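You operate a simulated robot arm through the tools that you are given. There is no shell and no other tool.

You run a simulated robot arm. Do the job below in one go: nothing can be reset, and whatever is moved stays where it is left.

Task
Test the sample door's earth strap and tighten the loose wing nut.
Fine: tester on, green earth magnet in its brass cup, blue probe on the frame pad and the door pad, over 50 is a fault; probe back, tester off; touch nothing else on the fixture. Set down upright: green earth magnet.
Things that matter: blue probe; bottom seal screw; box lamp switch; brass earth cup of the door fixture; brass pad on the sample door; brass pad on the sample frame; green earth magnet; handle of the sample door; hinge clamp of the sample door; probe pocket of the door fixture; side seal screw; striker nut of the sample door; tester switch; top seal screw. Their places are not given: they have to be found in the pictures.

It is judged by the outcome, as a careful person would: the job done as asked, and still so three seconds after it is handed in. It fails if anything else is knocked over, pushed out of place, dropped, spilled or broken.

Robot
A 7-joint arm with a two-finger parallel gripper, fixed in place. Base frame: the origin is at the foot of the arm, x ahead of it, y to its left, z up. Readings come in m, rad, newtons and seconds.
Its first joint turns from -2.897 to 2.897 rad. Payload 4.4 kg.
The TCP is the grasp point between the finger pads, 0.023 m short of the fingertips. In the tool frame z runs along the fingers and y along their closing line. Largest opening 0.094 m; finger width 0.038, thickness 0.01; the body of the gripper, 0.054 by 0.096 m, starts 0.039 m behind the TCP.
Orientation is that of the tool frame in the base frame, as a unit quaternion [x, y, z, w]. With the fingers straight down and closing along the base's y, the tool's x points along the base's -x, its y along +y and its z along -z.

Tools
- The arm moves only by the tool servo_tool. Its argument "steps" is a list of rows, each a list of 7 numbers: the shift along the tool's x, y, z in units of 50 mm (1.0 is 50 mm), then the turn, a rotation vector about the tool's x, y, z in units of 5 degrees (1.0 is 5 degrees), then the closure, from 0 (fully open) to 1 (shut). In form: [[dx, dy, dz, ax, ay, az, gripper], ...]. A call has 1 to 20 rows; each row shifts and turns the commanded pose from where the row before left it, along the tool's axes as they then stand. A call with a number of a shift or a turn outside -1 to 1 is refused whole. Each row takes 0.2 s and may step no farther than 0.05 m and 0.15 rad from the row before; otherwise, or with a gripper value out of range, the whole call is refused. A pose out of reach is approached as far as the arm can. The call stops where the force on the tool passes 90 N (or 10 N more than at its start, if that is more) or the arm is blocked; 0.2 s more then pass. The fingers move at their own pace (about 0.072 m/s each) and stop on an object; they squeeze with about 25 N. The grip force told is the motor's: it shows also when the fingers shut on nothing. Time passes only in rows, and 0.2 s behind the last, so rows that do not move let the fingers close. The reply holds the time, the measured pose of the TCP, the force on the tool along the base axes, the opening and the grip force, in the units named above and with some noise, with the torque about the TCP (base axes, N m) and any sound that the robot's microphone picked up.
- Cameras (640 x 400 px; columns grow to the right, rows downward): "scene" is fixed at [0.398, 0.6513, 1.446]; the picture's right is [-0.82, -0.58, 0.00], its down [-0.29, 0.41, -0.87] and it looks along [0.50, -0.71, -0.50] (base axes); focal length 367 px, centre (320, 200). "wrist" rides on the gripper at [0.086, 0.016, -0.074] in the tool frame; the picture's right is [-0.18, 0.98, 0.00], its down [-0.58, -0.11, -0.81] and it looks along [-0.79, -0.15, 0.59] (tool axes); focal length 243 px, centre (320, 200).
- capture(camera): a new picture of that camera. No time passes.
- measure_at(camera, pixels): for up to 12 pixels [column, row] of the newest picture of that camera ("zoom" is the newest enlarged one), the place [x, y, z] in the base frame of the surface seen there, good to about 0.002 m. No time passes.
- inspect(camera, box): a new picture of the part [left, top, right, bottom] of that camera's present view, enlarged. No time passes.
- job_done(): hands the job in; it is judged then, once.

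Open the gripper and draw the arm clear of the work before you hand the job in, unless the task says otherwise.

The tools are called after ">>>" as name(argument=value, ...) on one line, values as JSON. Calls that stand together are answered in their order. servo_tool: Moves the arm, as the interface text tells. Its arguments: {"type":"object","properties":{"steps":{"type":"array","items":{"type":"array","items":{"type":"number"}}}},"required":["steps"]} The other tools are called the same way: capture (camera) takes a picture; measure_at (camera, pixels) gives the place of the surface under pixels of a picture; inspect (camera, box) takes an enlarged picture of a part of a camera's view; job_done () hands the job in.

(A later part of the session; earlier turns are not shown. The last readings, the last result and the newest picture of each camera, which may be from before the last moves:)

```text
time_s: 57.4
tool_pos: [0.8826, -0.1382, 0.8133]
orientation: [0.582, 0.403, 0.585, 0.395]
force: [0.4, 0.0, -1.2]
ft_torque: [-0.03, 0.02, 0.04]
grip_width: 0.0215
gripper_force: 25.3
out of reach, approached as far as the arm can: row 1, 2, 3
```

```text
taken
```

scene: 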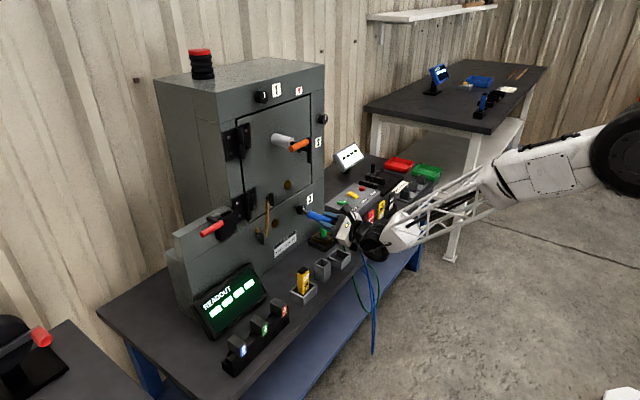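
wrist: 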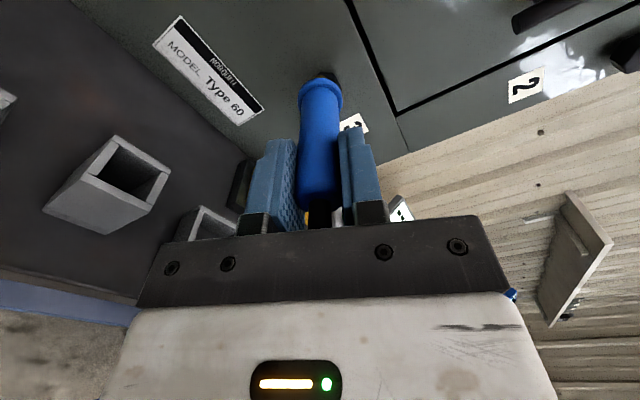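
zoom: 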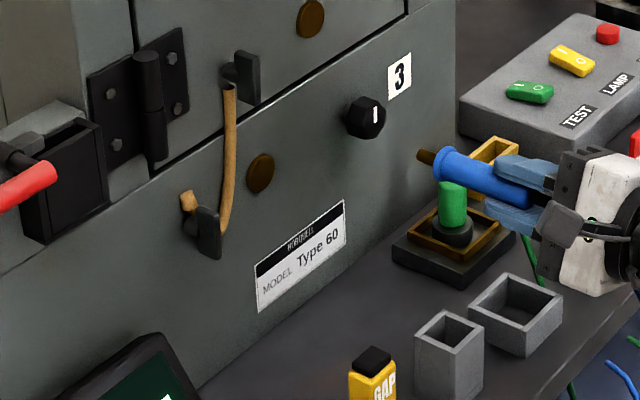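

It's the wrist-bend joint limiting: the forearm slopes 46° so a fully level tool is past its end. I tilt the probe 20° downward instead, which is still fine for touching the pads.

>>> servo_tool(steps=[[0, 0, 0, 0.932, -0.364, 0, 1], [0, 0, 0, 0.932, -0.364, 0, 1], [0, 0, 0, 0.932, -0.364, 0, 1], [0, 0, 0, 0.932, -0.364, 0, 1], [0, 0, 0, 0, 0, 0, 1]])

```text
time_s: 58.6
tool_pos: [0.8828, -0.1386, 0.8121]
orientation: [0.679, 0.458, 0.472, 0.327]
force: [0.2, -0.5, -0.5]
ft_torque: [-0.03, 0.04, 0.02]
grip_width: 0.0216
gripper_force: 25.2
```

Orientation reached cleanly. I move the tip to about 3.5 cm in front of the frame pad.

>>> servo_tool(steps=[[0.512, 0.12, 0.469, 0, 0, 0, 1], [0.512, 0.12, 0.469, 0, 0, 0, 1], [0.512, 0.12, 0.469, 0, 0, 0, 1], [0, 0, 0, 0, 0, 0, 1]])

>>> inspect(camera="scene", box=[230, 180, 350, 280])

>>> capture(camera="wrist")

```text
time_s: 59.6
tool_pos: [0.9655, -0.0767, 0.8313]
orientation: [0.678, 0.461, 0.474, 0.321]
force: [-0.6, -0.2, -0.7]
ft_torque: [-0.01, 0.02, -0.01]
grip_width: 0.0214
gripper_force: 24.6
out of reach, approached as far as the arm can: row 3
```

```text
4.00 times, centred on (290, 230) of scene
```

zoom: 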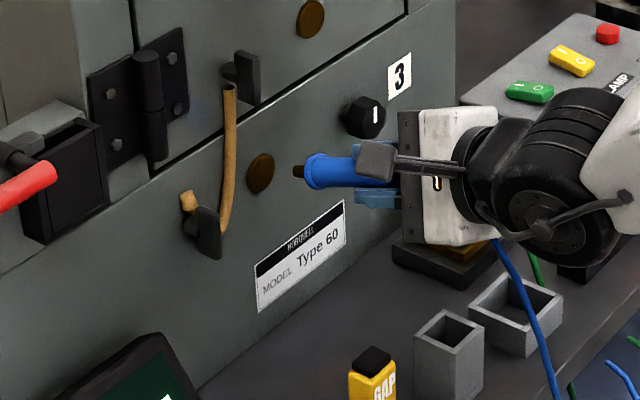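

```text
taken
```

wrist: 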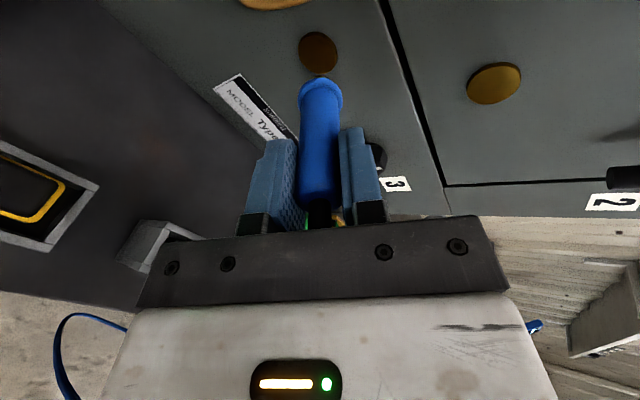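

The tip is about 3.5 cm short of the frame pad, which shows at wrist (318,52); the door pad shows at (494,82). I measure both from here.

>>> measure_at(camera="wrist", pixels=[[318, 52], [303, 50], [335, 50], [318, 36], [494, 82], [470, 88], [520, 78], [494, 65], [494, 100], [321, 80], [400, 60]])

>>> measure_at(camera="scene", pixels=[[305, 222], [308, 223], [283, 223]])

```text
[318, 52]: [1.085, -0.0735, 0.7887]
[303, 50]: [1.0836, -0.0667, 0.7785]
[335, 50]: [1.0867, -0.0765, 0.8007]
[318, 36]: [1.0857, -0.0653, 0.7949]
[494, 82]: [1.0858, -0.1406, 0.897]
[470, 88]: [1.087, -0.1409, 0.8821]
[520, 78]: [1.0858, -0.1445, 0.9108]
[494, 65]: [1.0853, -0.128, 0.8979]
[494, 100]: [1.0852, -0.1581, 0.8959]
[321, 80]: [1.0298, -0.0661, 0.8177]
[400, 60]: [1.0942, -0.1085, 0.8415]
```

```text
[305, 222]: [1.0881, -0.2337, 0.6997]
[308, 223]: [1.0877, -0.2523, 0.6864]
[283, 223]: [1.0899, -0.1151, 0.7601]
```

The frame pad centre is about (1.085, −0.0745, 0.788). I advance along the probe axis 30 mm, then by 1.5 mm steps until contact.

>>> servo_tool(steps=[[0.02, 0, 0.3, 0, 0, 0, 1], [0.02, 0, 0.3, 0, 0, 0, 1], [0, 0, 0.03, 0, 0, 0, 1], [0, 0, 0.03, 0, 0, 0, 1]])

>>> inspect(camera="scene", box=[230, 180, 350, 280])

```text
time_s: 60.6
tool_pos: [0.9964, -0.075, 0.8205]
orientation: [0.678, 0.461, 0.473, 0.322]
force: [0.8, 0.6, 0.0]
ft_torque: [-0.02, 0.03, 0.01]
grip_width: 0.0215
gripper_force: 25.0
```

```text
4.00 times, centred on (290, 230) of scene
```

zoom: 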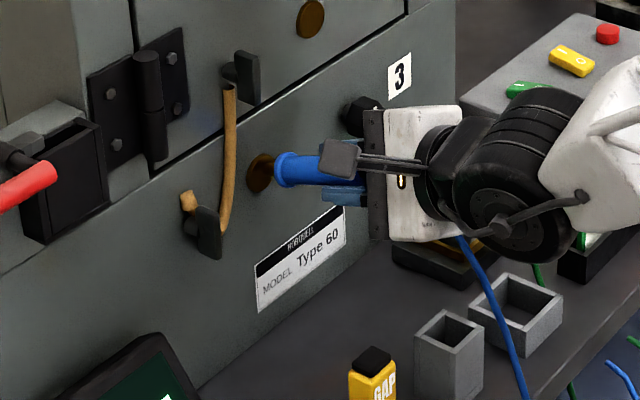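

The tip is nearly on the frame pad, no force yet. I continue in 1.5 mm steps.

>>> servo_tool(steps=[[0, 0, 0.03, 0, 0, 0, 1], [0, 0, 0.03, 0, 0, 0, 1], [0, 0, 0, 0, 0, 0, 1]])

>>> capture(camera="scene")

```text
time_s: 61.4
tool_pos: [0.9985, -0.0772, 0.8185]
orientation: [0.678, 0.461, 0.473, 0.323]
force: [-19.9, -0.3, 3.1]
ft_torque: [0.01, 0.21, 0.0]
grip_width: 0.0215
gripper_force: 25.0
```

```text
taken
```

scene: 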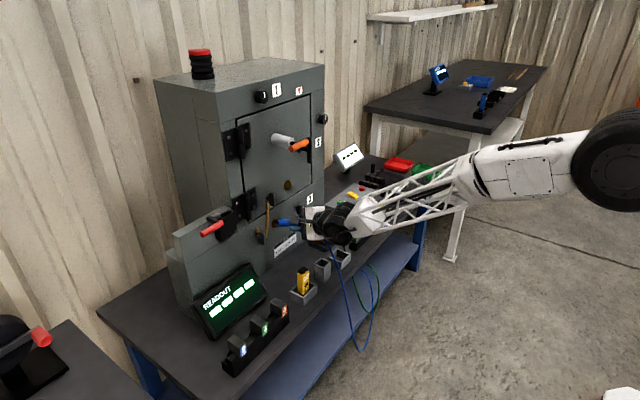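

The probe is pressing the frame pad (about 20 N). I read both displays.

>>> inspect(camera="scene", box=[325, 135, 375, 175])

>>> inspect(camera="scene", box=[190, 255, 280, 345])

>>> inspect(camera="scene", box=[255, 200, 325, 250])

```text
10.00 times, centred on (350, 155) of scene
```

zoom: 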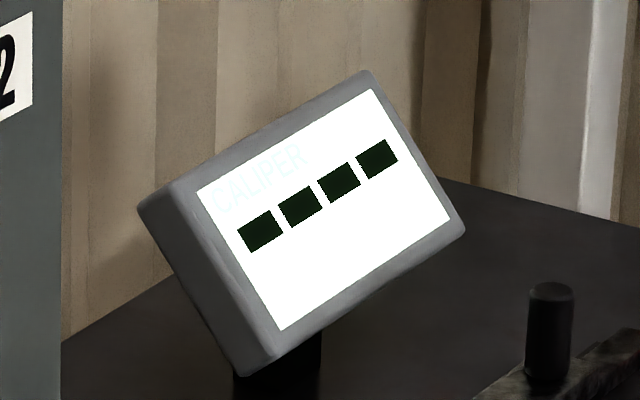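

```text
4.44 times, centred on (235, 300) of scene
```

zoom: 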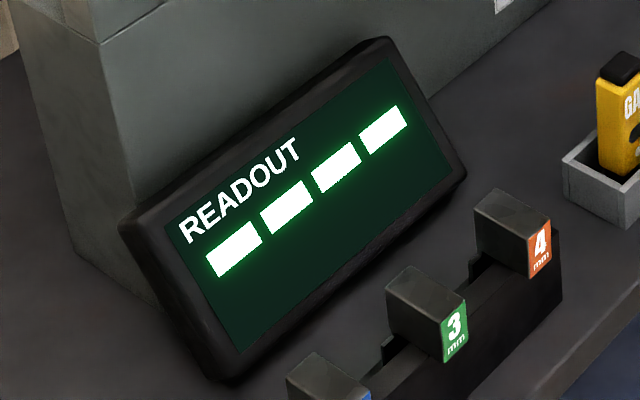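

```text
8.00 times, centred on (290, 225) of scene
```

zoom: 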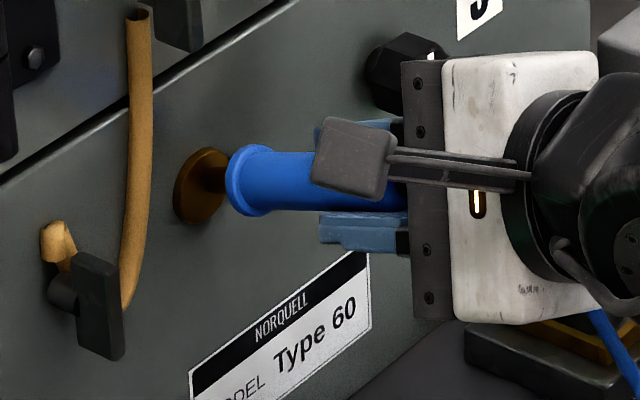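

One is a CALIPER display, so the green READOUT is the tester's, still showing dashes. The tip is on the pad; I hold for about a second and read again.

>>> servo_tool(steps=[[0, 0, 0, 0, 0, 0, 1], [0, 0, 0, 0, 0, 0, 1], [0, 0, 0, 0, 0, 0, 1], [0, 0, 0, 0, 0, 0, 1], [0, 0, 0, 0, 0, 0, 1]])

>>> inspect(camera="scene", box=[190, 255, 280, 345])

>>> inspect(camera="scene", box=[300, 180, 400, 260])

```text
time_s: 62.6
tool_pos: [0.9987, -0.0765, 0.8199]
orientation: [0.678, 0.461, 0.473, 0.323]
force: [-16.5, -0.8, -1.2]
ft_torque: [-0.05, 0.52, -0.06]
grip_width: 0.0216
gripper_force: 25.1
```

```text
4.44 times, centred on (235, 300) of scene
```

zoom: 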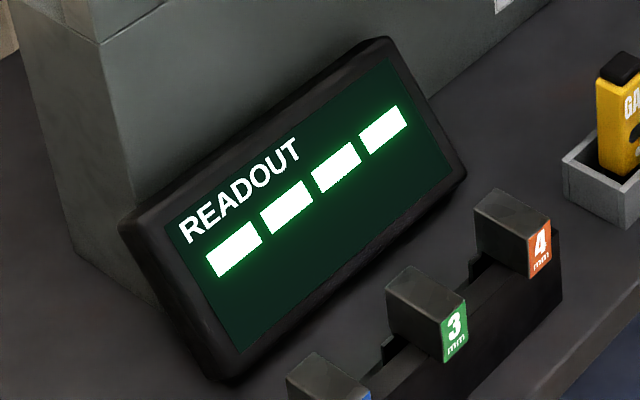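

```text
5.00 times, centred on (350, 220) of scene
```

zoom: 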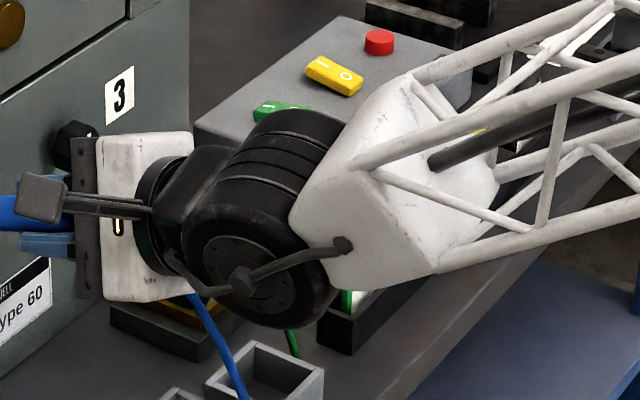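

The readout still shows dashes. I check other displays in view (the blue meter on the far bench at (438,73)), the TEST switch state and the magnet in its cup.

>>> inspect(camera="scene", box=[415, 55, 465, 95])

>>> inspect(camera="scene", box=[330, 180, 380, 220])

>>> capture(camera="wrist")

```text
10.00 times, centred on (440, 75) of scene
```

zoom: 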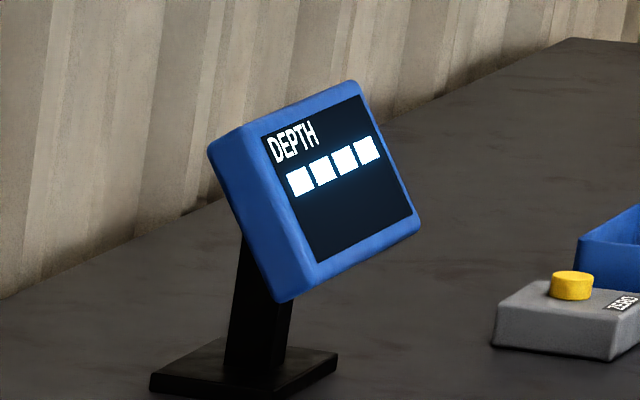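

```text
10.00 times, centred on (355, 200) of scene
```

zoom: 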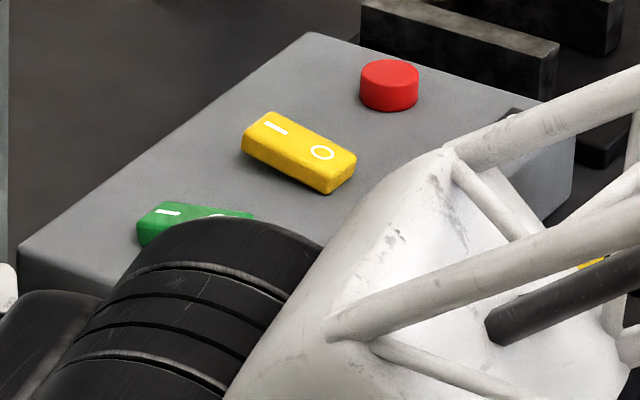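

```text
taken
```

wrist: 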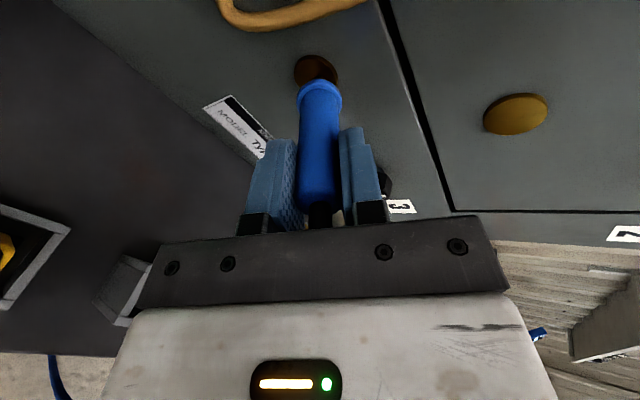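

The switch is on. I check how the magnet sits in the cup.

>>> inspect(camera="scene", box=[295, 215, 355, 260])

>>> inspect(camera="scene", box=[200, 270, 270, 330])

```text
8.89 times, centred on (325, 238) of scene
```

zoom: 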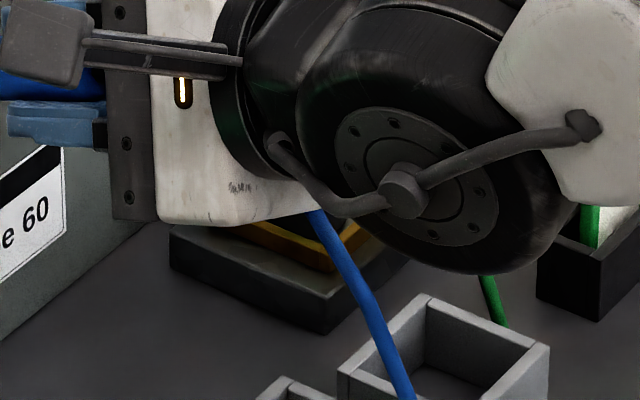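

```text
6.67 times, centred on (235, 300) of scene
```

zoom: 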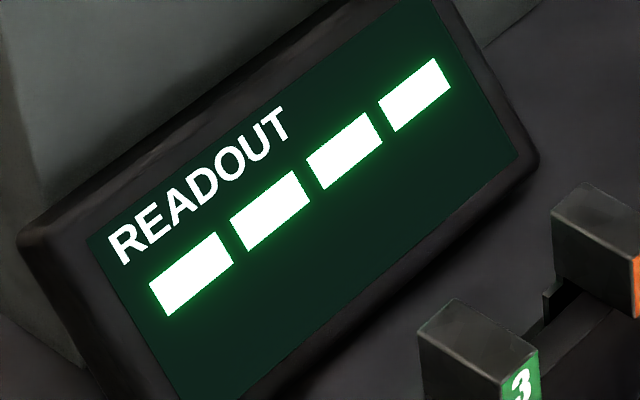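

I zoom hard on the tip/pad contact.

>>> inspect(camera="scene", box=[270, 205, 310, 235])

>>> inspect(camera="wrist", box=[280, 30, 360, 110])

```text
13.33 times, centred on (290, 220) of scene
```

zoom: 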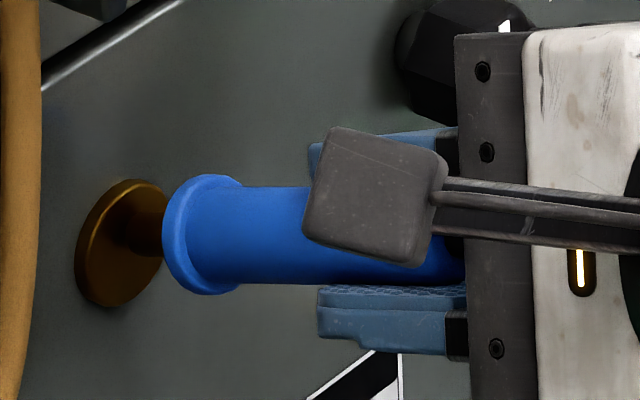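

```text
5.00 times, centred on (320, 70) of wrist
```

zoom: 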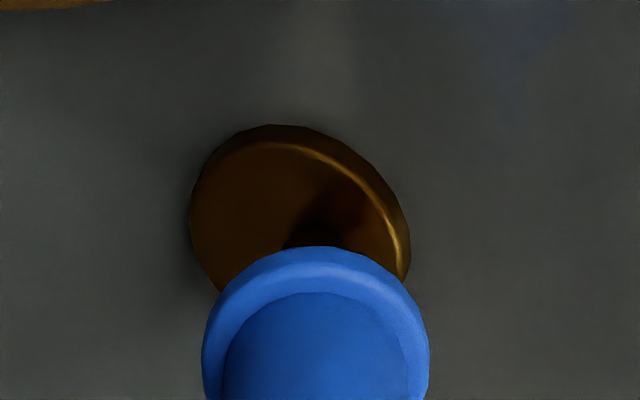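

The tip sits squarely on the pad. I hold two more seconds in case the tester needs time to settle, then read again.

>>> servo_tool(steps=[[0, 0, 0, 0, 0, 0, 1], [0, 0, 0, 0, 0, 0, 1], [0, 0, 0, 0, 0, 0, 1], [0, 0, 0, 0, 0, 0, 1], [0, 0, 0, 0, 0, 0, 1], [0, 0, 0, 0, 0, 0, 1], [0, 0, 0, 0, 0, 0, 1], [0, 0, 0, 0, 0, 0, 1], [0, 0, 0, 0, 0, 0, 1], [0, 0, 0, 0, 0, 0, 1]])

>>> inspect(camera="scene", box=[190, 255, 280, 345])

>>> inspect(camera="scene", box=[325, 135, 375, 175])

```text
time_s: 64.8
tool_pos: [1.0, -0.0782, 0.8201]
orientation: [0.678, 0.461, 0.472, 0.323]
force: [-13.2, -0.1, -0.4]
ft_torque: [0.01, 0.42, 0.03]
grip_width: 0.0214
gripper_force: 24.4
```

```text
4.44 times, centred on (235, 300) of scene
```

zoom: 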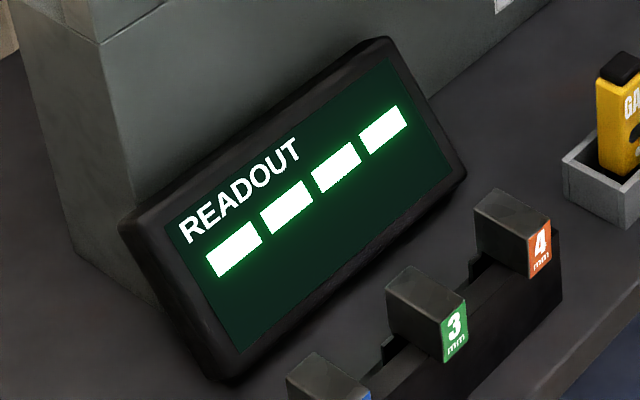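

```text
10.00 times, centred on (350, 155) of scene
```

zoom: 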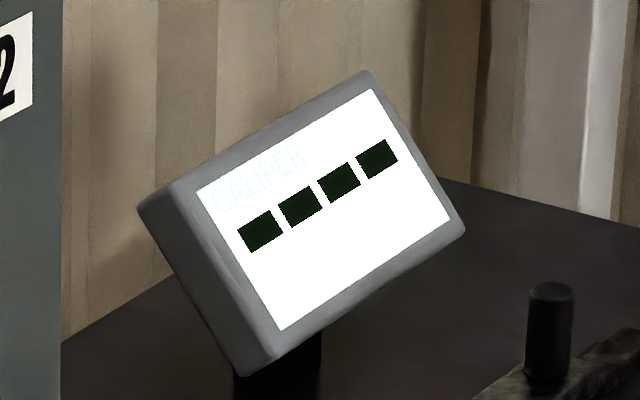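

Still dashes. I draw the probe back 3 cm and check the magnet and the switch heights.

>>> servo_tool(steps=[[0, 0, -0.3, 0, 0, 0, 1], [0, 0, -0.5, 0, 0, 0, 1], [0.3, 0.3, -0.5, 0, 0, 0, 1], [0.3, 0.6, -0.3, 0, 0, 0, 1], [0, 0, 0, 0, 0, 0, 1]])

>>> capture(camera="scene")

>>> inspect(camera="scene", box=[295, 185, 375, 260])

```text
time_s: 66.0
tool_pos: [0.9431, -0.0687, 0.8987]
orientation: [0.678, 0.459, 0.472, 0.325]
force: [0.7, -0.4, -0.2]
ft_torque: [0.0, 0.0, -0.02]
grip_width: 0.0216
gripper_force: 24.8
out of reach, approached as far as the arm can: row 3
```

```text
taken
```

scene: 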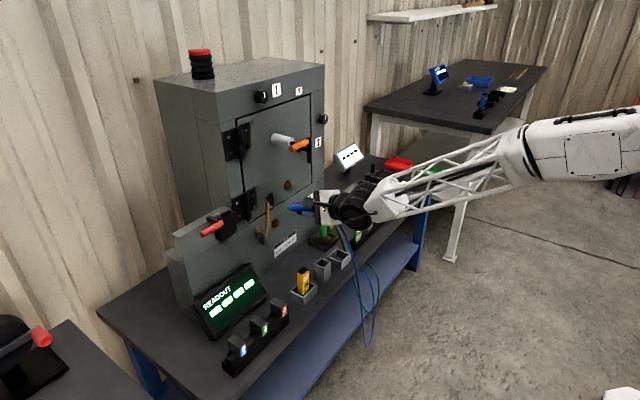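

```text
5.33 times, centred on (335, 222) of scene
```

zoom: 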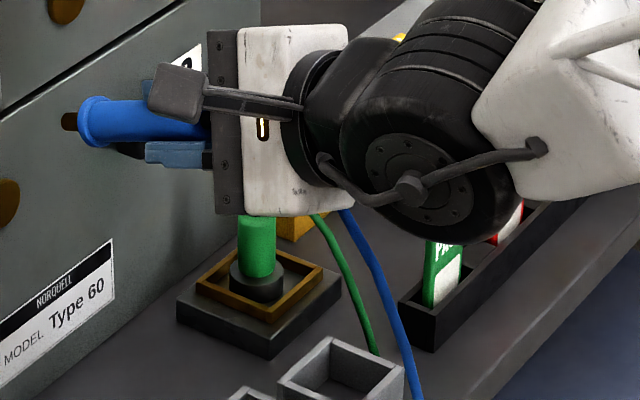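

The magnet stands upright in the ring. I measure its base and ring again for centring.

>>> measure_at(camera="zoom", pixels=[[258, 285], [258, 260], [258, 240], [200, 283], [240, 252], [320, 272], [275, 310], [235, 300], [300, 290], [265, 255], [282, 275], [232, 270]])

```text
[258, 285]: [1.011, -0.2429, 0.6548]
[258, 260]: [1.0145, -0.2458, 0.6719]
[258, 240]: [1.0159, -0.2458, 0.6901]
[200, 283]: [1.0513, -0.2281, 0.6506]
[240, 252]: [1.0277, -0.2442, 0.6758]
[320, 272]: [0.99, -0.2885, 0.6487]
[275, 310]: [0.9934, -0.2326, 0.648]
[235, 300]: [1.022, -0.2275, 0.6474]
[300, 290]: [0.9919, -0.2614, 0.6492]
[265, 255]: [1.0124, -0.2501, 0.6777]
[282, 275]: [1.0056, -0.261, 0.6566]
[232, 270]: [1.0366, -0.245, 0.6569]
```

The magnet is well centred, so perhaps the 20° probe angle is too oblique. I return in front of the frame pad and try to bring the probe more nearly square to it.

>>> servo_tool(steps=[[-0.283, -0.567, 0.57, 0, 0, 0, 1], [-0.283, -0.567, 0.57, 0, 0, 0, 1], [0, 0, 0, -0.93, 0.368, 0, 1], [0, 0, 0, -0.93, 0.368, 0, 1], [0, 0, 0, 0, 0, 0, 1]])

>>> capture(camera="scene")

>>> inspect(camera="scene", box=[330, 180, 380, 220])

```text
time_s: 67.2
tool_pos: [0.9771, -0.1034, 0.8278]
orientation: [0.632, 0.436, 0.532, 0.357]
force: [0.5, 0.1, -0.6]
ft_torque: [-0.01, 0.04, 0.0]
grip_width: 0.0214
gripper_force: 25.1
out of reach, approached as far as the arm can: row 2, 3, 4
```

```text
taken
```

scene: 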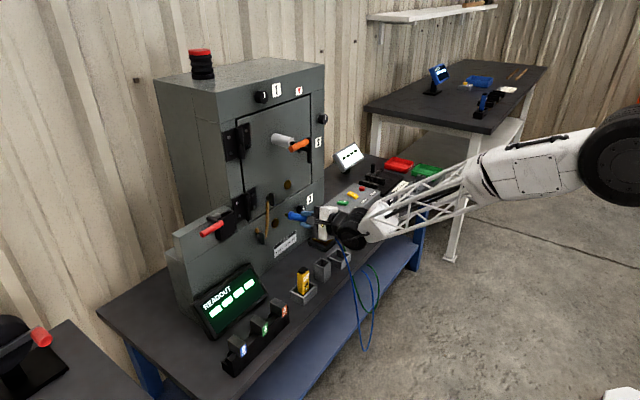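

```text
10.00 times, centred on (355, 200) of scene
```

zoom: 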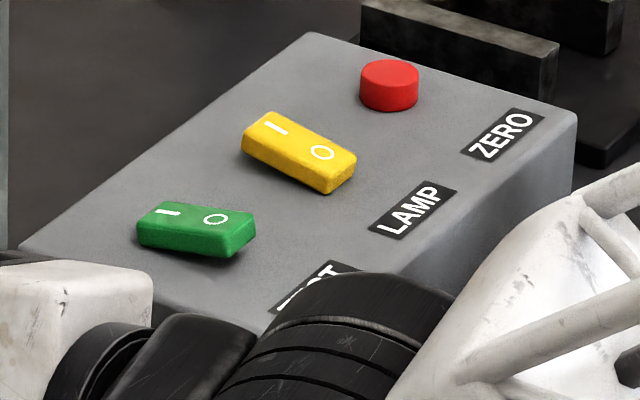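

TEST is still on, and the sideways blocking is the forearm-roll joint: a small yaw to the left should free it. I measure the rocker ends, then yaw the tool about +10° to get the probe nearly square to the frame.

>>> measure_at(camera="zoom", pixels=[[160, 212], [190, 215], [215, 218], [245, 222], [255, 122], [285, 135], [320, 152], [345, 165], [196, 240]])

>>> servo_tool(steps=[[0, 0, -0.4, 0, 0, 0, 1], [0, 0, 0, 0.375, 0.93, 0, 1], [0, 0, 0, 0.375, 0.93, 0, 1], [0, 0, 0, 0, 0, 0, 1]])

```text
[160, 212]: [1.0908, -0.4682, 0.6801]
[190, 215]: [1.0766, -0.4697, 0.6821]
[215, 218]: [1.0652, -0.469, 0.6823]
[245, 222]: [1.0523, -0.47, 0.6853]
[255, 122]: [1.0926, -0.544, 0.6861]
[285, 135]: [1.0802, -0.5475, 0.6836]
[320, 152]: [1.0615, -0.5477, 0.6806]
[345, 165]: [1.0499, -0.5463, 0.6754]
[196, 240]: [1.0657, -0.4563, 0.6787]
```

```text
time_s: 68.2
tool_pos: [0.9583, -0.1136, 0.8324]
orientation: [0.601, 0.474, 0.564, 0.309]
force: [-0.5, -0.5, -0.7]
ft_torque: [0.01, 0.03, 0.0]
grip_width: 0.0216
gripper_force: 25.6
out of reach, approached as far as the arm can: row 1
```

Yaw is now +9.5° with the probe 10° down. I tilt up the remaining 10° and see whether the arm follows.

>>> servo_tool(steps=[[0, 0, 0, -0.918, 0.359, -0.163, 1], [0, 0, 0, -0.918, 0.359, -0.163, 1], [0, 0, 0, 0, 0, 0, 1]])

```text
time_s: 69.0
tool_pos: [0.9591, -0.1119, 0.8324]
orientation: [0.549, 0.445, 0.615, 0.35]
force: [-0.4, 0.8, -0.2]
ft_torque: [0.0, 0.03, 0.04]
grip_width: 0.0216
gripper_force: 24.6
```

The tool is level with a 9.5° yaw and no limit hit. I move to 2 cm in front of the frame pad.

>>> servo_tool(steps=[[-0.012, -0.473, 0.204, 0, 0, 0, 1], [-0.012, -0.473, 0.204, 0, 0, 0, 1], [0, 0, 0, 0, 0, 0, 1]])

>>> inspect(camera="scene", box=[250, 190, 350, 265])

```text
time_s: 69.8
tool_pos: [0.9765, -0.0927, 0.7888]
orientation: [0.55, 0.445, 0.615, 0.349]
force: [-0.7, 0.0, -0.5]
ft_torque: [0.02, 0.05, 0.03]
grip_width: 0.0213
gripper_force: 24.5
```

```text
5.33 times, centred on (300, 228) of scene
```

zoom: 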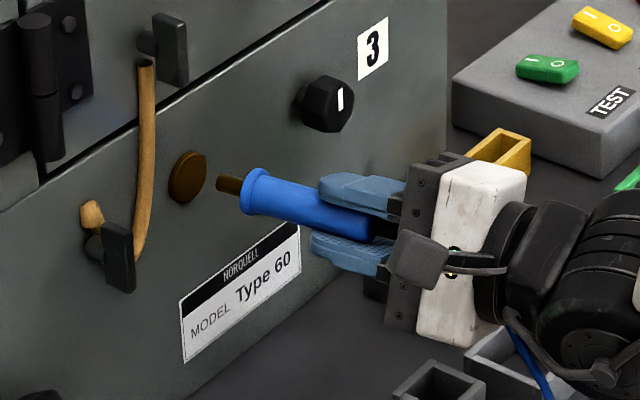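

Lined up. I advance 17 mm, then 1 mm steps to gentle contact.

>>> servo_tool(steps=[[0, 0, 0.17, 0, 0, 0, 1], [0, 0, 0.17, 0, 0, 0, 1], [0, 0, 0.02, 0, 0, 0, 1], [0, 0, 0.02, 0, 0, 0, 1], [0, 0, 0.02, 0, 0, 0, 1]])

>>> inspect(camera="scene", box=[190, 255, 280, 345])

```text
time_s: 71.0
tool_pos: [0.9951, -0.0895, 0.7884]
orientation: [0.549, 0.446, 0.615, 0.349]
force: [-7.1, -1.3, 0.9]
ft_torque: [0.04, -0.15, 0.06]
grip_width: 0.0213
gripper_force: 25.0
```

```text
4.44 times, centred on (235, 300) of scene
```

zoom: 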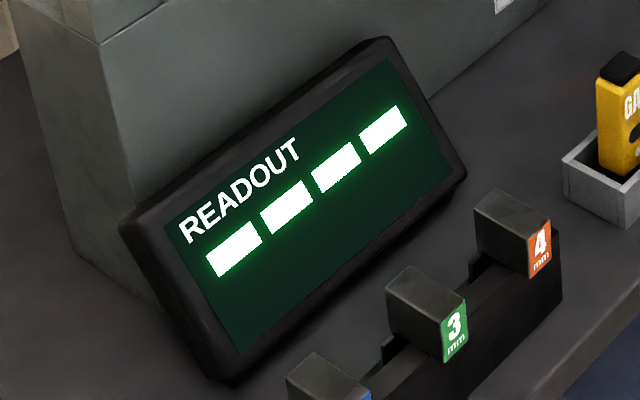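

Gentle contact (7 N), still dashes. I hold one second and check again, including the contact.

>>> servo_tool(steps=[[0, 0, 0, 0, 0, 0, 1], [0, 0, 0, 0, 0, 0, 1], [0, 0, 0, 0, 0, 0, 1], [0, 0, 0, 0, 0, 0, 1], [0, 0, 0, 0, 0, 0, 1]])

>>> inspect(camera="scene", box=[190, 255, 280, 345])

>>> inspect(camera="scene", box=[260, 200, 300, 230])

>>> inspect(camera="scene", box=[330, 185, 365, 215])

```text
time_s: 72.2
tool_pos: [0.9956, -0.0893, 0.7882]
orientation: [0.55, 0.445, 0.615, 0.349]
force: [-7.8, -0.3, -1.7]
ft_torque: [0.01, 0.03, 0.09]
grip_width: 0.0213
gripper_force: 24.8
```

```text
4.44 times, centred on (235, 300) of scene
```

zoom: 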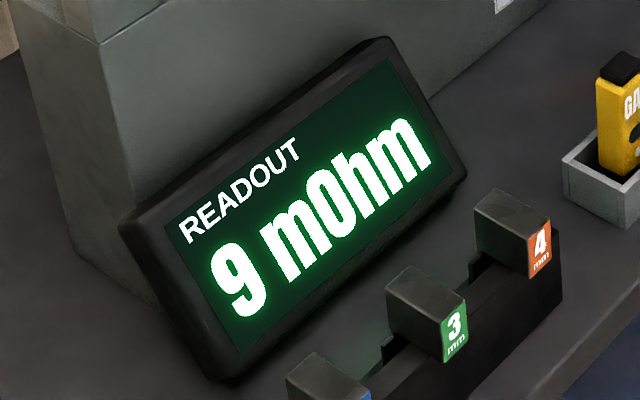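

```text
13.33 times, centred on (280, 215) of scene
```

zoom: 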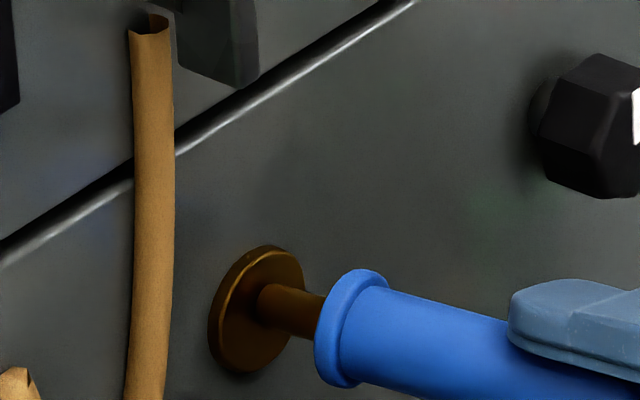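

```text
13.33 times, centred on (348, 200) of scene
```

zoom: 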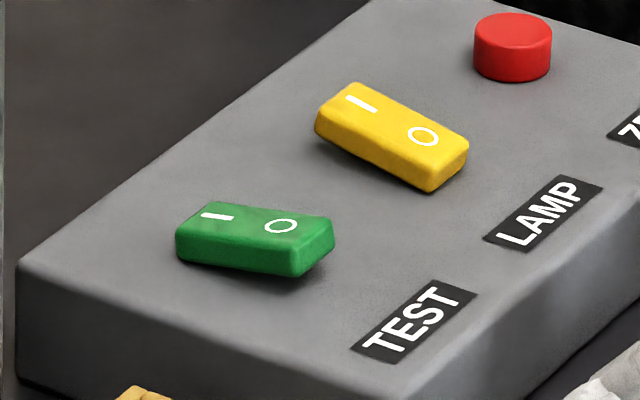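

With gentle, square contact the READOUT shows 9 mOhm on the frame pad (below 50). Now I back off, rise, and move in front of the door pad at (1.0857, −0.143, 0.8965).

>>> servo_tool(steps=[[0, 0, -0.6, 0, 0, 0, 1], [0.263, 0.673, 0, 0, 0, 0, 1], [0.263, 0.673, 0, 0, 0, 0, 1], [0.263, 0.673, 0, 0, 0, 0, 1], [-0.628, 0.245, -0.091, 0, 0, 0, 1], [-0.628, 0.245, -0.091, 0, 0, 0, 1], [0, 0, 0, 0, 0, 0, 1]])

>>> inspect(camera="scene", box=[250, 150, 350, 230])

>>> capture(camera="wrist")

```text
time_s: 73.8
tool_pos: [0.9675, -0.1642, 0.8962]
orientation: [0.55, 0.446, 0.614, 0.349]
force: [-0.2, -0.1, -1.0]
ft_torque: [0.03, 0.01, 0.01]
grip_width: 0.0215
gripper_force: 25.3
```

```text
5.00 times, centred on (300, 190) of scene
```

zoom: 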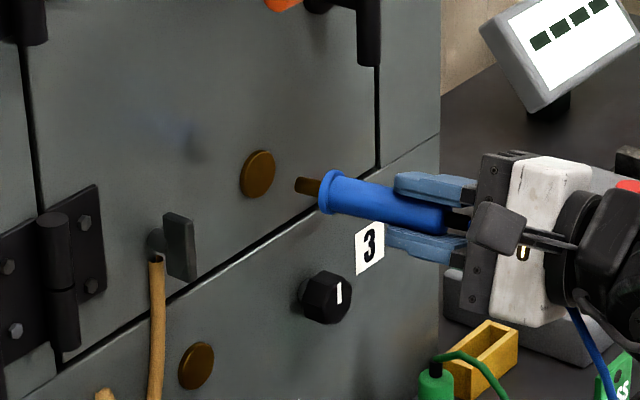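

```text
taken
```

wrist: 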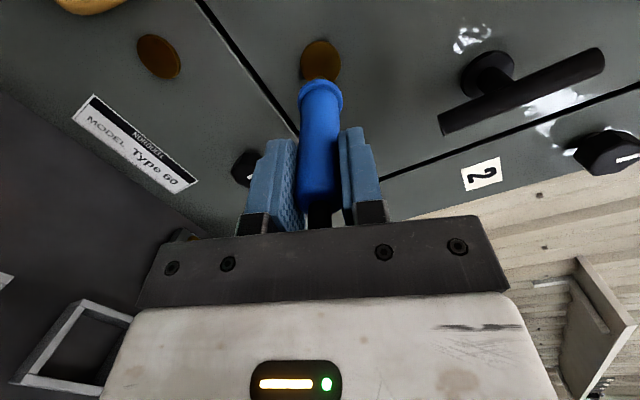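

The tip is lined up with the door pad. I advance 27 mm then 1 mm steps to gentle contact.

>>> measure_at(camera="wrist", pixels=[[320, 58], [303, 60], [338, 60], [320, 42]])

>>> servo_tool(steps=[[0, 0, 0.27, 0, 0, 0, 1], [0, 0, 0.27, 0, 0, 0, 1], [0, 0, 0.02, 0, 0, 0, 1], [0, 0, 0.02, 0, 0, 0, 1]])

```text
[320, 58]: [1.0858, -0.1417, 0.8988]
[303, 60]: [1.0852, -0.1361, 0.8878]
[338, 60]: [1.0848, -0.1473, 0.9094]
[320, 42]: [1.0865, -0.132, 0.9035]
```

```text
time_s: 74.8
tool_pos: [0.9969, -0.1579, 0.8975]
orientation: [0.55, 0.445, 0.614, 0.349]
force: [-20.2, -3.4, 1.0]
ft_torque: [0.02, -0.24, -0.12]
grip_width: 0.0219
gripper_force: 24.8
```

Contact at 20 N, a little firm; I ease back 1 mm and hold over a second, then read.

>>> servo_tool(steps=[[0, 0, -0.018, 0, 0, 0, 1], [0, 0, 0, 0, 0, 0, 1], [0, 0, 0, 0, 0, 0, 1], [0, 0, 0, 0, 0, 0, 1], [0, 0, 0, 0, 0, 0, 1], [0, 0, 0, 0, 0, 0, 1], [0, 0, 0, 0, 0, 0, 1]])

>>> inspect(camera="scene", box=[190, 255, 280, 345])

>>> inspect(camera="scene", box=[260, 160, 340, 220])

```text
time_s: 76.4
tool_pos: [0.9957, -0.1587, 0.8977]
orientation: [0.55, 0.446, 0.614, 0.349]
force: [0.2, 0.1, -1.5]
ft_torque: [-0.02, 0.02, 0.0]
grip_width: 0.0214
gripper_force: 25.1
```

```text
4.44 times, centred on (235, 300) of scene
```

zoom: 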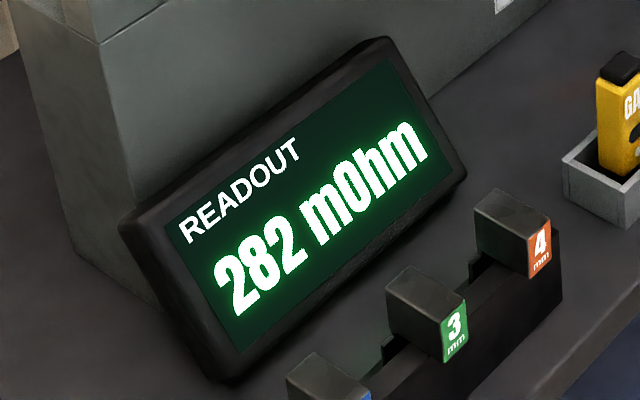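

```text
6.67 times, centred on (300, 190) of scene
```

zoom: 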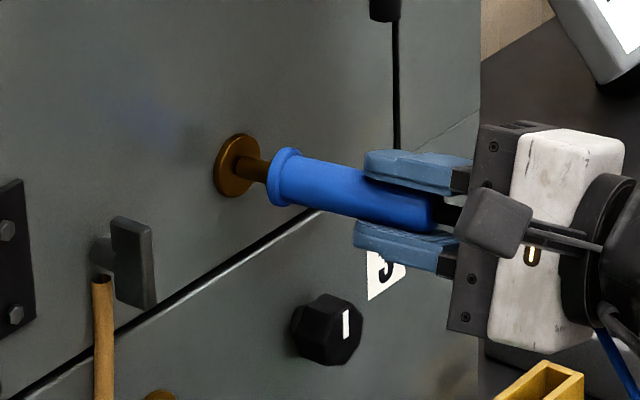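

The door pad reads 282 mOhm: a fault, so a strap nut is loose (frame is 9). Now I back off and bring the probe toward its pocket, tilting it back down.

>>> servo_tool(steps=[[0, 0, -0.6, 0, 0, 0, 1], [0, 0, -0.6, 0, 0, 0, 1], [0.389, -0.352, -0.368, 0, 0, 0, 1], [0.389, -0.352, -0.368, 0, 0, 0, 1], [0.389, -0.352, -0.368, 0, 0, 0, 1], [0, 0, 0, 0.932, -0.364, 0, 1], [0, 0, 0, 0.932, -0.364, 0, 1], [0, 0, 0, 0.932, -0.364, 0, 1], [0, 0, 0, 0.932, -0.364, 0, 1], [0, 0, 0, 0.932, -0.364, 0, 1], [0, 0, 0, 0.932, -0.364, 0, 1], [0, 0, 0, 0.932, -0.364, 0, 1], [0, 0, 0, 0.932, -0.364, 0, 1], [0, 0, 0, 0.932, -0.364, 0, 1], [0, 0, 0, 0, 0, 0, 1]])

>>> capture(camera="wrist")

```text
time_s: 79.6
tool_pos: [0.8702, -0.1043, 0.8708]
orientation: [0.719, 0.582, 0.331, 0.188]
force: [0.0, 0.5, -0.8]
ft_torque: [0.04, -0.01, 0.03]
grip_width: 0.0215
gripper_force: 24.9
```

```text
taken
```

wrist: 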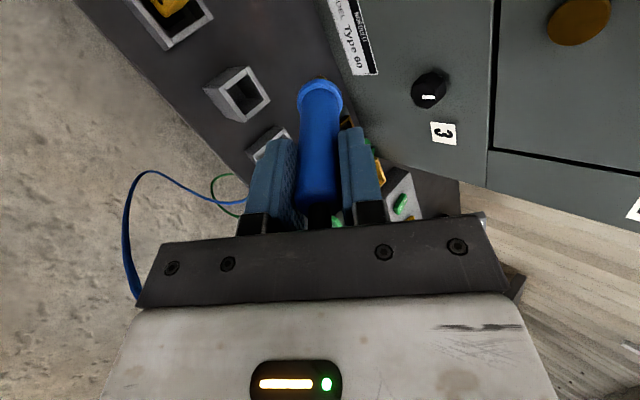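

Half way down with no trouble. I finish the tilt and turn the roll back toward the pick-up angle.

>>> servo_tool(steps=[[0, 0, 0, 0.932, -0.364, 0, 1], [0, 0, 0, 0.932, -0.364, 0, 1], [0, 0, 0, 0.932, -0.364, 0, 1], [0, 0, 0, 0.932, -0.364, 0, 1], [0, 0, 0, 0.932, -0.364, 0, 1], [0, 0, 0, 0.932, -0.364, 0, 1], [0, 0, 0, 0.932, -0.364, 0, 1], [0, 0, 0, 0.932, -0.364, 0, 1], [0, 0, 0, 0.932, -0.364, 0, 1], [0, 0, 0, 0, 0, 1, 1], [0, 0, 0, 0, 0, 1, 1], [0, 0, 0, 0, 0, 1, 1], [0, 0, 0, 0, 0, 1, 1], [0, 0, 0, 0, 0, 1, 1], [0, 0, 0, 0, 0, 1, 1], [0, 0, 0, 0, 0, 1, 1], [0, 0, 0, 0, 0, 1, 1], [0, 0, 0, 0, 0, 1, 1], [0, 0, 0, 0, 0, 1, 1], [0, 0, 0, 0, 0, 0, 1]])

>>> capture(camera="scene")

```text
time_s: 83.8
tool_pos: [0.8701, -0.1053, 0.8686]
orientation: [0.97, 0.242, 0.0, 0.0]
force: [0.0, -0.5, -0.7]
ft_torque: [-0.01, -0.03, -0.03]
grip_width: 0.0214
gripper_force: 25.0
```

```text
taken
```

scene: 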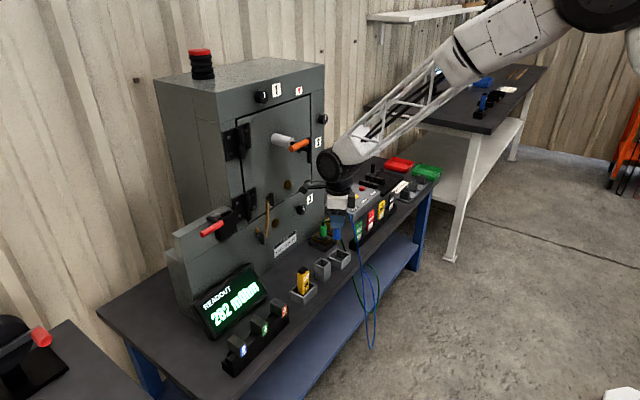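

The tool points straight down. I trim the roll and move over the pocket with the tip about 5 cm above the rim.

>>> servo_tool(steps=[[0, 0, 0, 0, 0, 0.8, 1], [0, 0, 0, 0, 0, 0.8, 1], [0.482, 0.113, 0.4, 0, 0, 0, 1], [0.482, 0.113, 0.4, 0, 0, 0, 1], [0, 0, 0, 0, 0, 0, 1]])

>>> inspect(camera="scene", box=[290, 210, 370, 290])

>>> capture(camera="wrist")

```text
time_s: 85.0
tool_pos: [0.9207, -0.0987, 0.8276]
orientation: [0.985, 0.175, -0.001, 0.0]
force: [1.0, -0.4, -0.4]
ft_torque: [0.03, 0.02, -0.02]
grip_width: 0.0215
gripper_force: 24.9
```

```text
5.00 times, centred on (330, 250) of scene
```

zoom: 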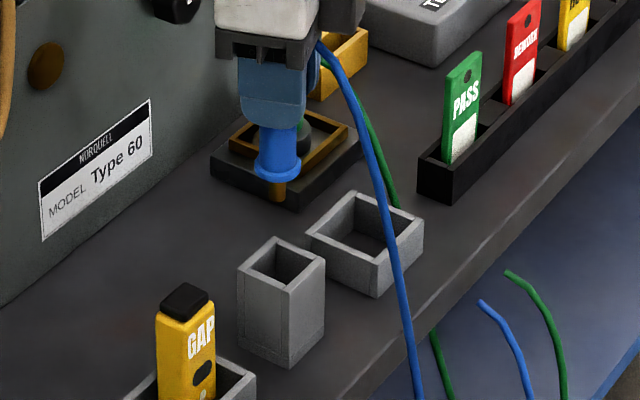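

```text
taken
```

wrist: 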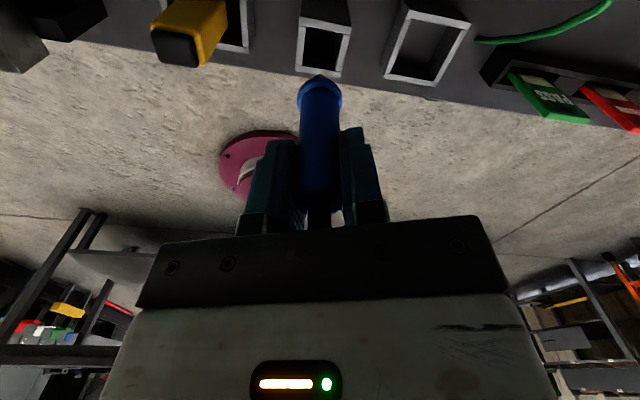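

I verify the probe tip and flange position relative to the pocket opening.

>>> measure_at(camera="zoom", pixels=[[278, 195], [278, 188], [277, 170], [277, 150], [245, 266], [275, 243], [318, 258], [288, 285], [260, 252], [298, 250], [304, 272], [262, 275]])

```text
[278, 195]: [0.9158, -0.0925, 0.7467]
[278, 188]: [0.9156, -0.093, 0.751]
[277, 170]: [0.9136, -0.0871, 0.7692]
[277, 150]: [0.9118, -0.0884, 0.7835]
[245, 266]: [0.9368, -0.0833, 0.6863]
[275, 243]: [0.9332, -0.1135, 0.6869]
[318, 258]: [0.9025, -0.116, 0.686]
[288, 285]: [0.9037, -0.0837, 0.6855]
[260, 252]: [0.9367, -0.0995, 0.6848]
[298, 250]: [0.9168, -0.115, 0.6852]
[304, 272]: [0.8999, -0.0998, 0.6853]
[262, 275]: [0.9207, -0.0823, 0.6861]
```

The pocket centre is (0.919, −0.099) and the tip is within about 1–2 mm of that. I lower until the tip enters the rim, then slower while watching the force.

>>> servo_tool(steps=[[0, 0, 0.4, 0, 0, 0, 1], [0, 0, 0.4, 0, 0, 0, 1], [0, 0, 0.4, 0, 0, 0, 1], [0, 0, 0.1, 0, 0, 0, 1], [0, 0, 0.1, 0, 0, 0, 1], [0, 0, 0.1, 0, 0, 0, 1]])

>>> inspect(camera="scene", box=[290, 210, 370, 290])

```text
time_s: 86.4
tool_pos: [0.9189, -0.0986, 0.755]
orientation: [0.985, 0.174, -0.001, -0.001]
force: [0.0, 0.5, -0.8]
ft_torque: [-0.02, -0.01, 0.01]
grip_width: 0.0213
gripper_force: 24.7
```

```text
5.00 times, centred on (330, 250) of scene
```

zoom: 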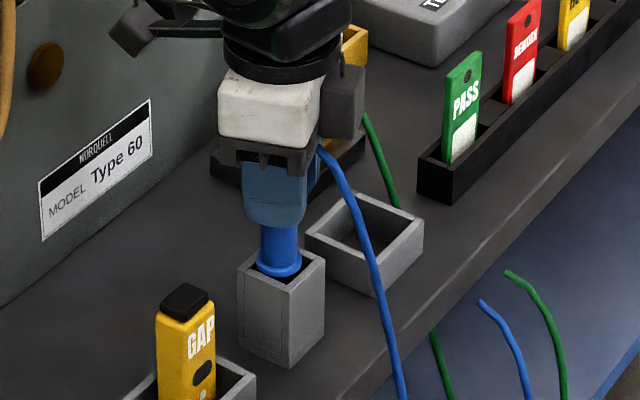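

The flange is entering the pocket with no side force. I keep lowering in 5 mm steps to just above the pick-up height.

>>> servo_tool(steps=[[0, 0, 0.1, 0, 0, 0, 1], [0, 0, 0.1, 0, 0, 0, 1], [0, 0, 0.1, 0, 0, 0, 1], [0, 0, 0.1, 0, 0, 0, 1], [0, 0, 0.1, 0, 0, 0, 1], [0, 0, 0.1, 0, 0, 0, 1], [0, 0, 0, 0, 0, 0, 1]])

```text
time_s: 88.0
tool_pos: [0.9196, -0.0995, 0.7237]
orientation: [0.984, 0.175, -0.001, -0.001]
force: [0.7, -0.4, -0.8]
ft_torque: [-0.01, 0.01, 0.02]
grip_width: 0.0214
gripper_force: 24.6
```

No contact yet at z≈0.7237. I lower another 2–3 mm in small steps to feel the floor.

>>> servo_tool(steps=[[0, 0, 0.03, 0, 0, 0, 1], [0, 0, 0.02, 0, 0, 0, 1], [0, 0, 0, 0, 0, 0, 1]])

```text
time_s: 88.8
tool_pos: [0.9183, -0.0994, 0.7213]
orientation: [0.985, 0.175, -0.001, 0.0]
force: [-0.8, 0.2, -0.5]
ft_torque: [0.01, 0.03, 0.0]
grip_width: 0.0215
gripper_force: 25.3
```

At the pick-up height; the drop would be under a millimetre. I release the probe.

>>> servo_tool(steps=[[0, 0, 0.01, 0, 0, 0, 1], [0, 0, 0, 0, 0, 0, 0.7], [0, 0, 0, 0, 0, 0, 0.5], [0, 0, 0, 0, 0, 0, 0.36], [0, 0, 0, 0, 0, 0, 0.36]])

>>> inspect(camera="scene", box=[290, 210, 370, 290])

>>> capture(camera="wrist")

```text
time_s: 90.0
tool_pos: [0.9184, -0.0987, 0.7196]
orientation: [0.985, 0.175, -0.001, 0.0]
force: [-0.2, -0.5, 0.1]
ft_torque: [0.01, -0.03, -0.07]
grip_width: 0.0603
gripper_force: 0.1
```

```text
5.00 times, centred on (330, 250) of scene
```

zoom: 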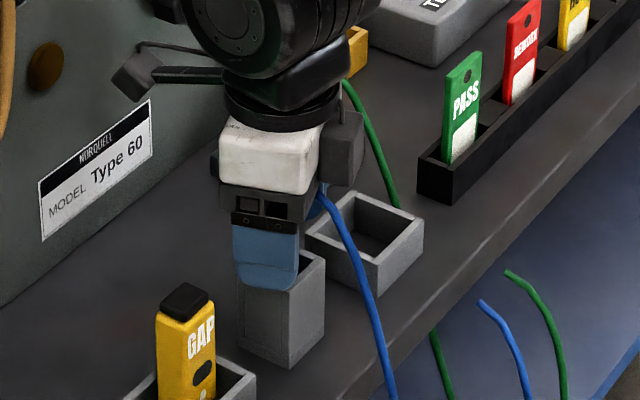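

```text
taken
```

wrist: 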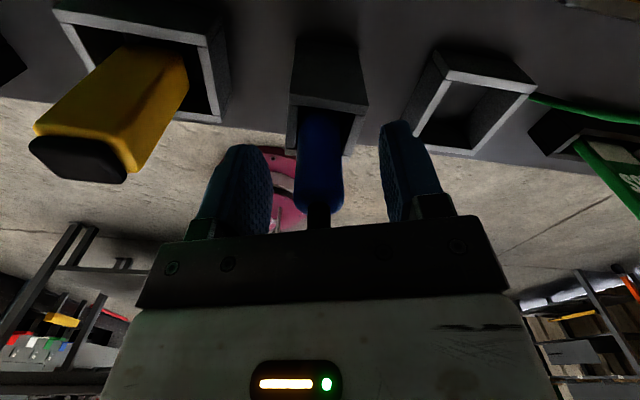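

The probe stands in its pocket. I rise straight up and then examine both wing nuts closely.

>>> servo_tool(steps=[[0, 0, -0.4, 0, 0, 0, 0.36], [0, 0, -0.6, 0, 0, 0, 0.36], [0, 0, -0.6, 0, 0, 0, 0.36], [0, 0, -0.6, 0, 0, 0, 0.2], [0, 0, -0.6, 0, 0, 0, 0]])

>>> inspect(camera="scene", box=[255, 185, 290, 215])

>>> inspect(camera="scene", box=[245, 220, 280, 250])

>>> inspect(camera="scene", box=[290, 210, 370, 290])

```text
time_s: 91.2
tool_pos: [0.9178, -0.0987, 0.8606]
orientation: [0.985, 0.174, -0.002, -0.001]
force: [0.0, 0.1, -0.7]
ft_torque: [0.0, 0.0, 0.01]
grip_width: 0.094
gripper_force: 0.1
```

```text
13.33 times, centred on (272, 200) of scene
```

zoom: 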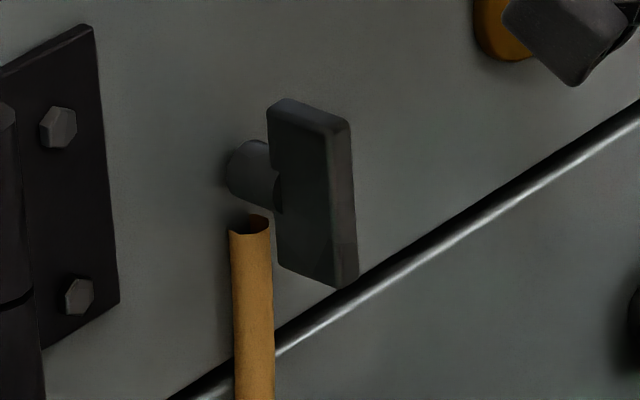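

```text
13.33 times, centred on (262, 235) of scene
```

zoom: 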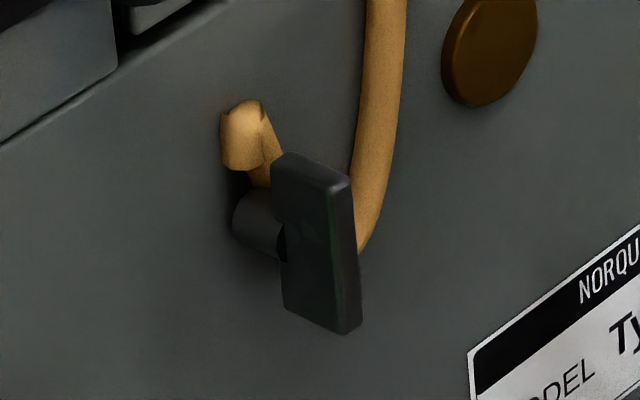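

```text
5.00 times, centred on (330, 250) of scene
```

zoom: 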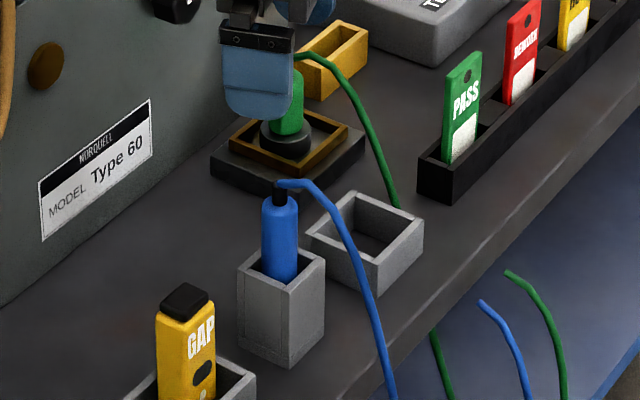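

Visually both nuts look alike, but the frame pad was good (9) and the door pad bad (282), so the door-side nut is the first suspect. I prepare a forward-tilted grip: back off, roll back 40°, then tilt forward.

>>> servo_tool(steps=[[-0.376, -0.137, -0.4, 0, 0, 0, 0], [-0.376, -0.137, -0.4, 0, 0, 0, 0], [0, 0, 0, 0, 0, -1, 0], [0, 0, 0, 0, 0, -1, 0], [0, 0, 0, 0, 0, -1, 0], [0, 0, 0, 0, 0, -1, 0], [0, 0, 0, 0, 0, -1, 0], [0, 0, 0, 0, 0, -1, 0], [0, 0, 0, 0, 0, -1, 0], [0, 0, 0, 0, 0, -1, 0], [0, 0, 0, -0.866, 0.5, 0, 0], [0, 0, 0, -0.866, 0.5, 0, 0], [0, 0, 0, -0.866, 0.5, 0, 0], [0, 0, 0, -0.866, 0.5, 0, 0], [0, 0, 0, -0.866, 0.5, 0, 0], [0, 0, 0, -0.866, 0.5, 0, 0], [0, 0, 0, 0, 0, 0, 0]])

>>> servo_tool(steps=[[0, 0, 0, -0.866, 0.5, 0, 0], [0, 0, 0, -0.866, 0.5, 0, 0], [0, 0, 0, -0.866, 0.5, 0, 0], [0, 0, 0, -0.866, 0.5, 0, 0], [0, 0, 0, -0.866, 0.5, 0, 0], [0, 0, 0, -0.866, 0.5, 0, 0], [0, 0, 0, -0.866, 0.5, 0, 0], [0, 0, 0, 0, 0, 0, 0]])

```text
time_s: 94.8
tool_pos: [0.8795, -0.1001, 0.9006]
orientation: [0.836, 0.483, 0.225, 0.129]
force: [-0.3, -0.2, -0.3]
ft_torque: [0.01, 0.01, -0.02]
grip_width: 0.0938
gripper_force: 0.1
```

```text
time_s: 96.6
tool_pos: [0.8803, -0.0946, 0.8999]
orientation: [0.741, 0.435, 0.449, 0.244]
force: [-0.3, 0.6, -0.4]
ft_torque: [0.01, -0.01, 0.03]
grip_width: 0.094
gripper_force: 0.0
out of reach, approached as far as the arm can: row 7
```

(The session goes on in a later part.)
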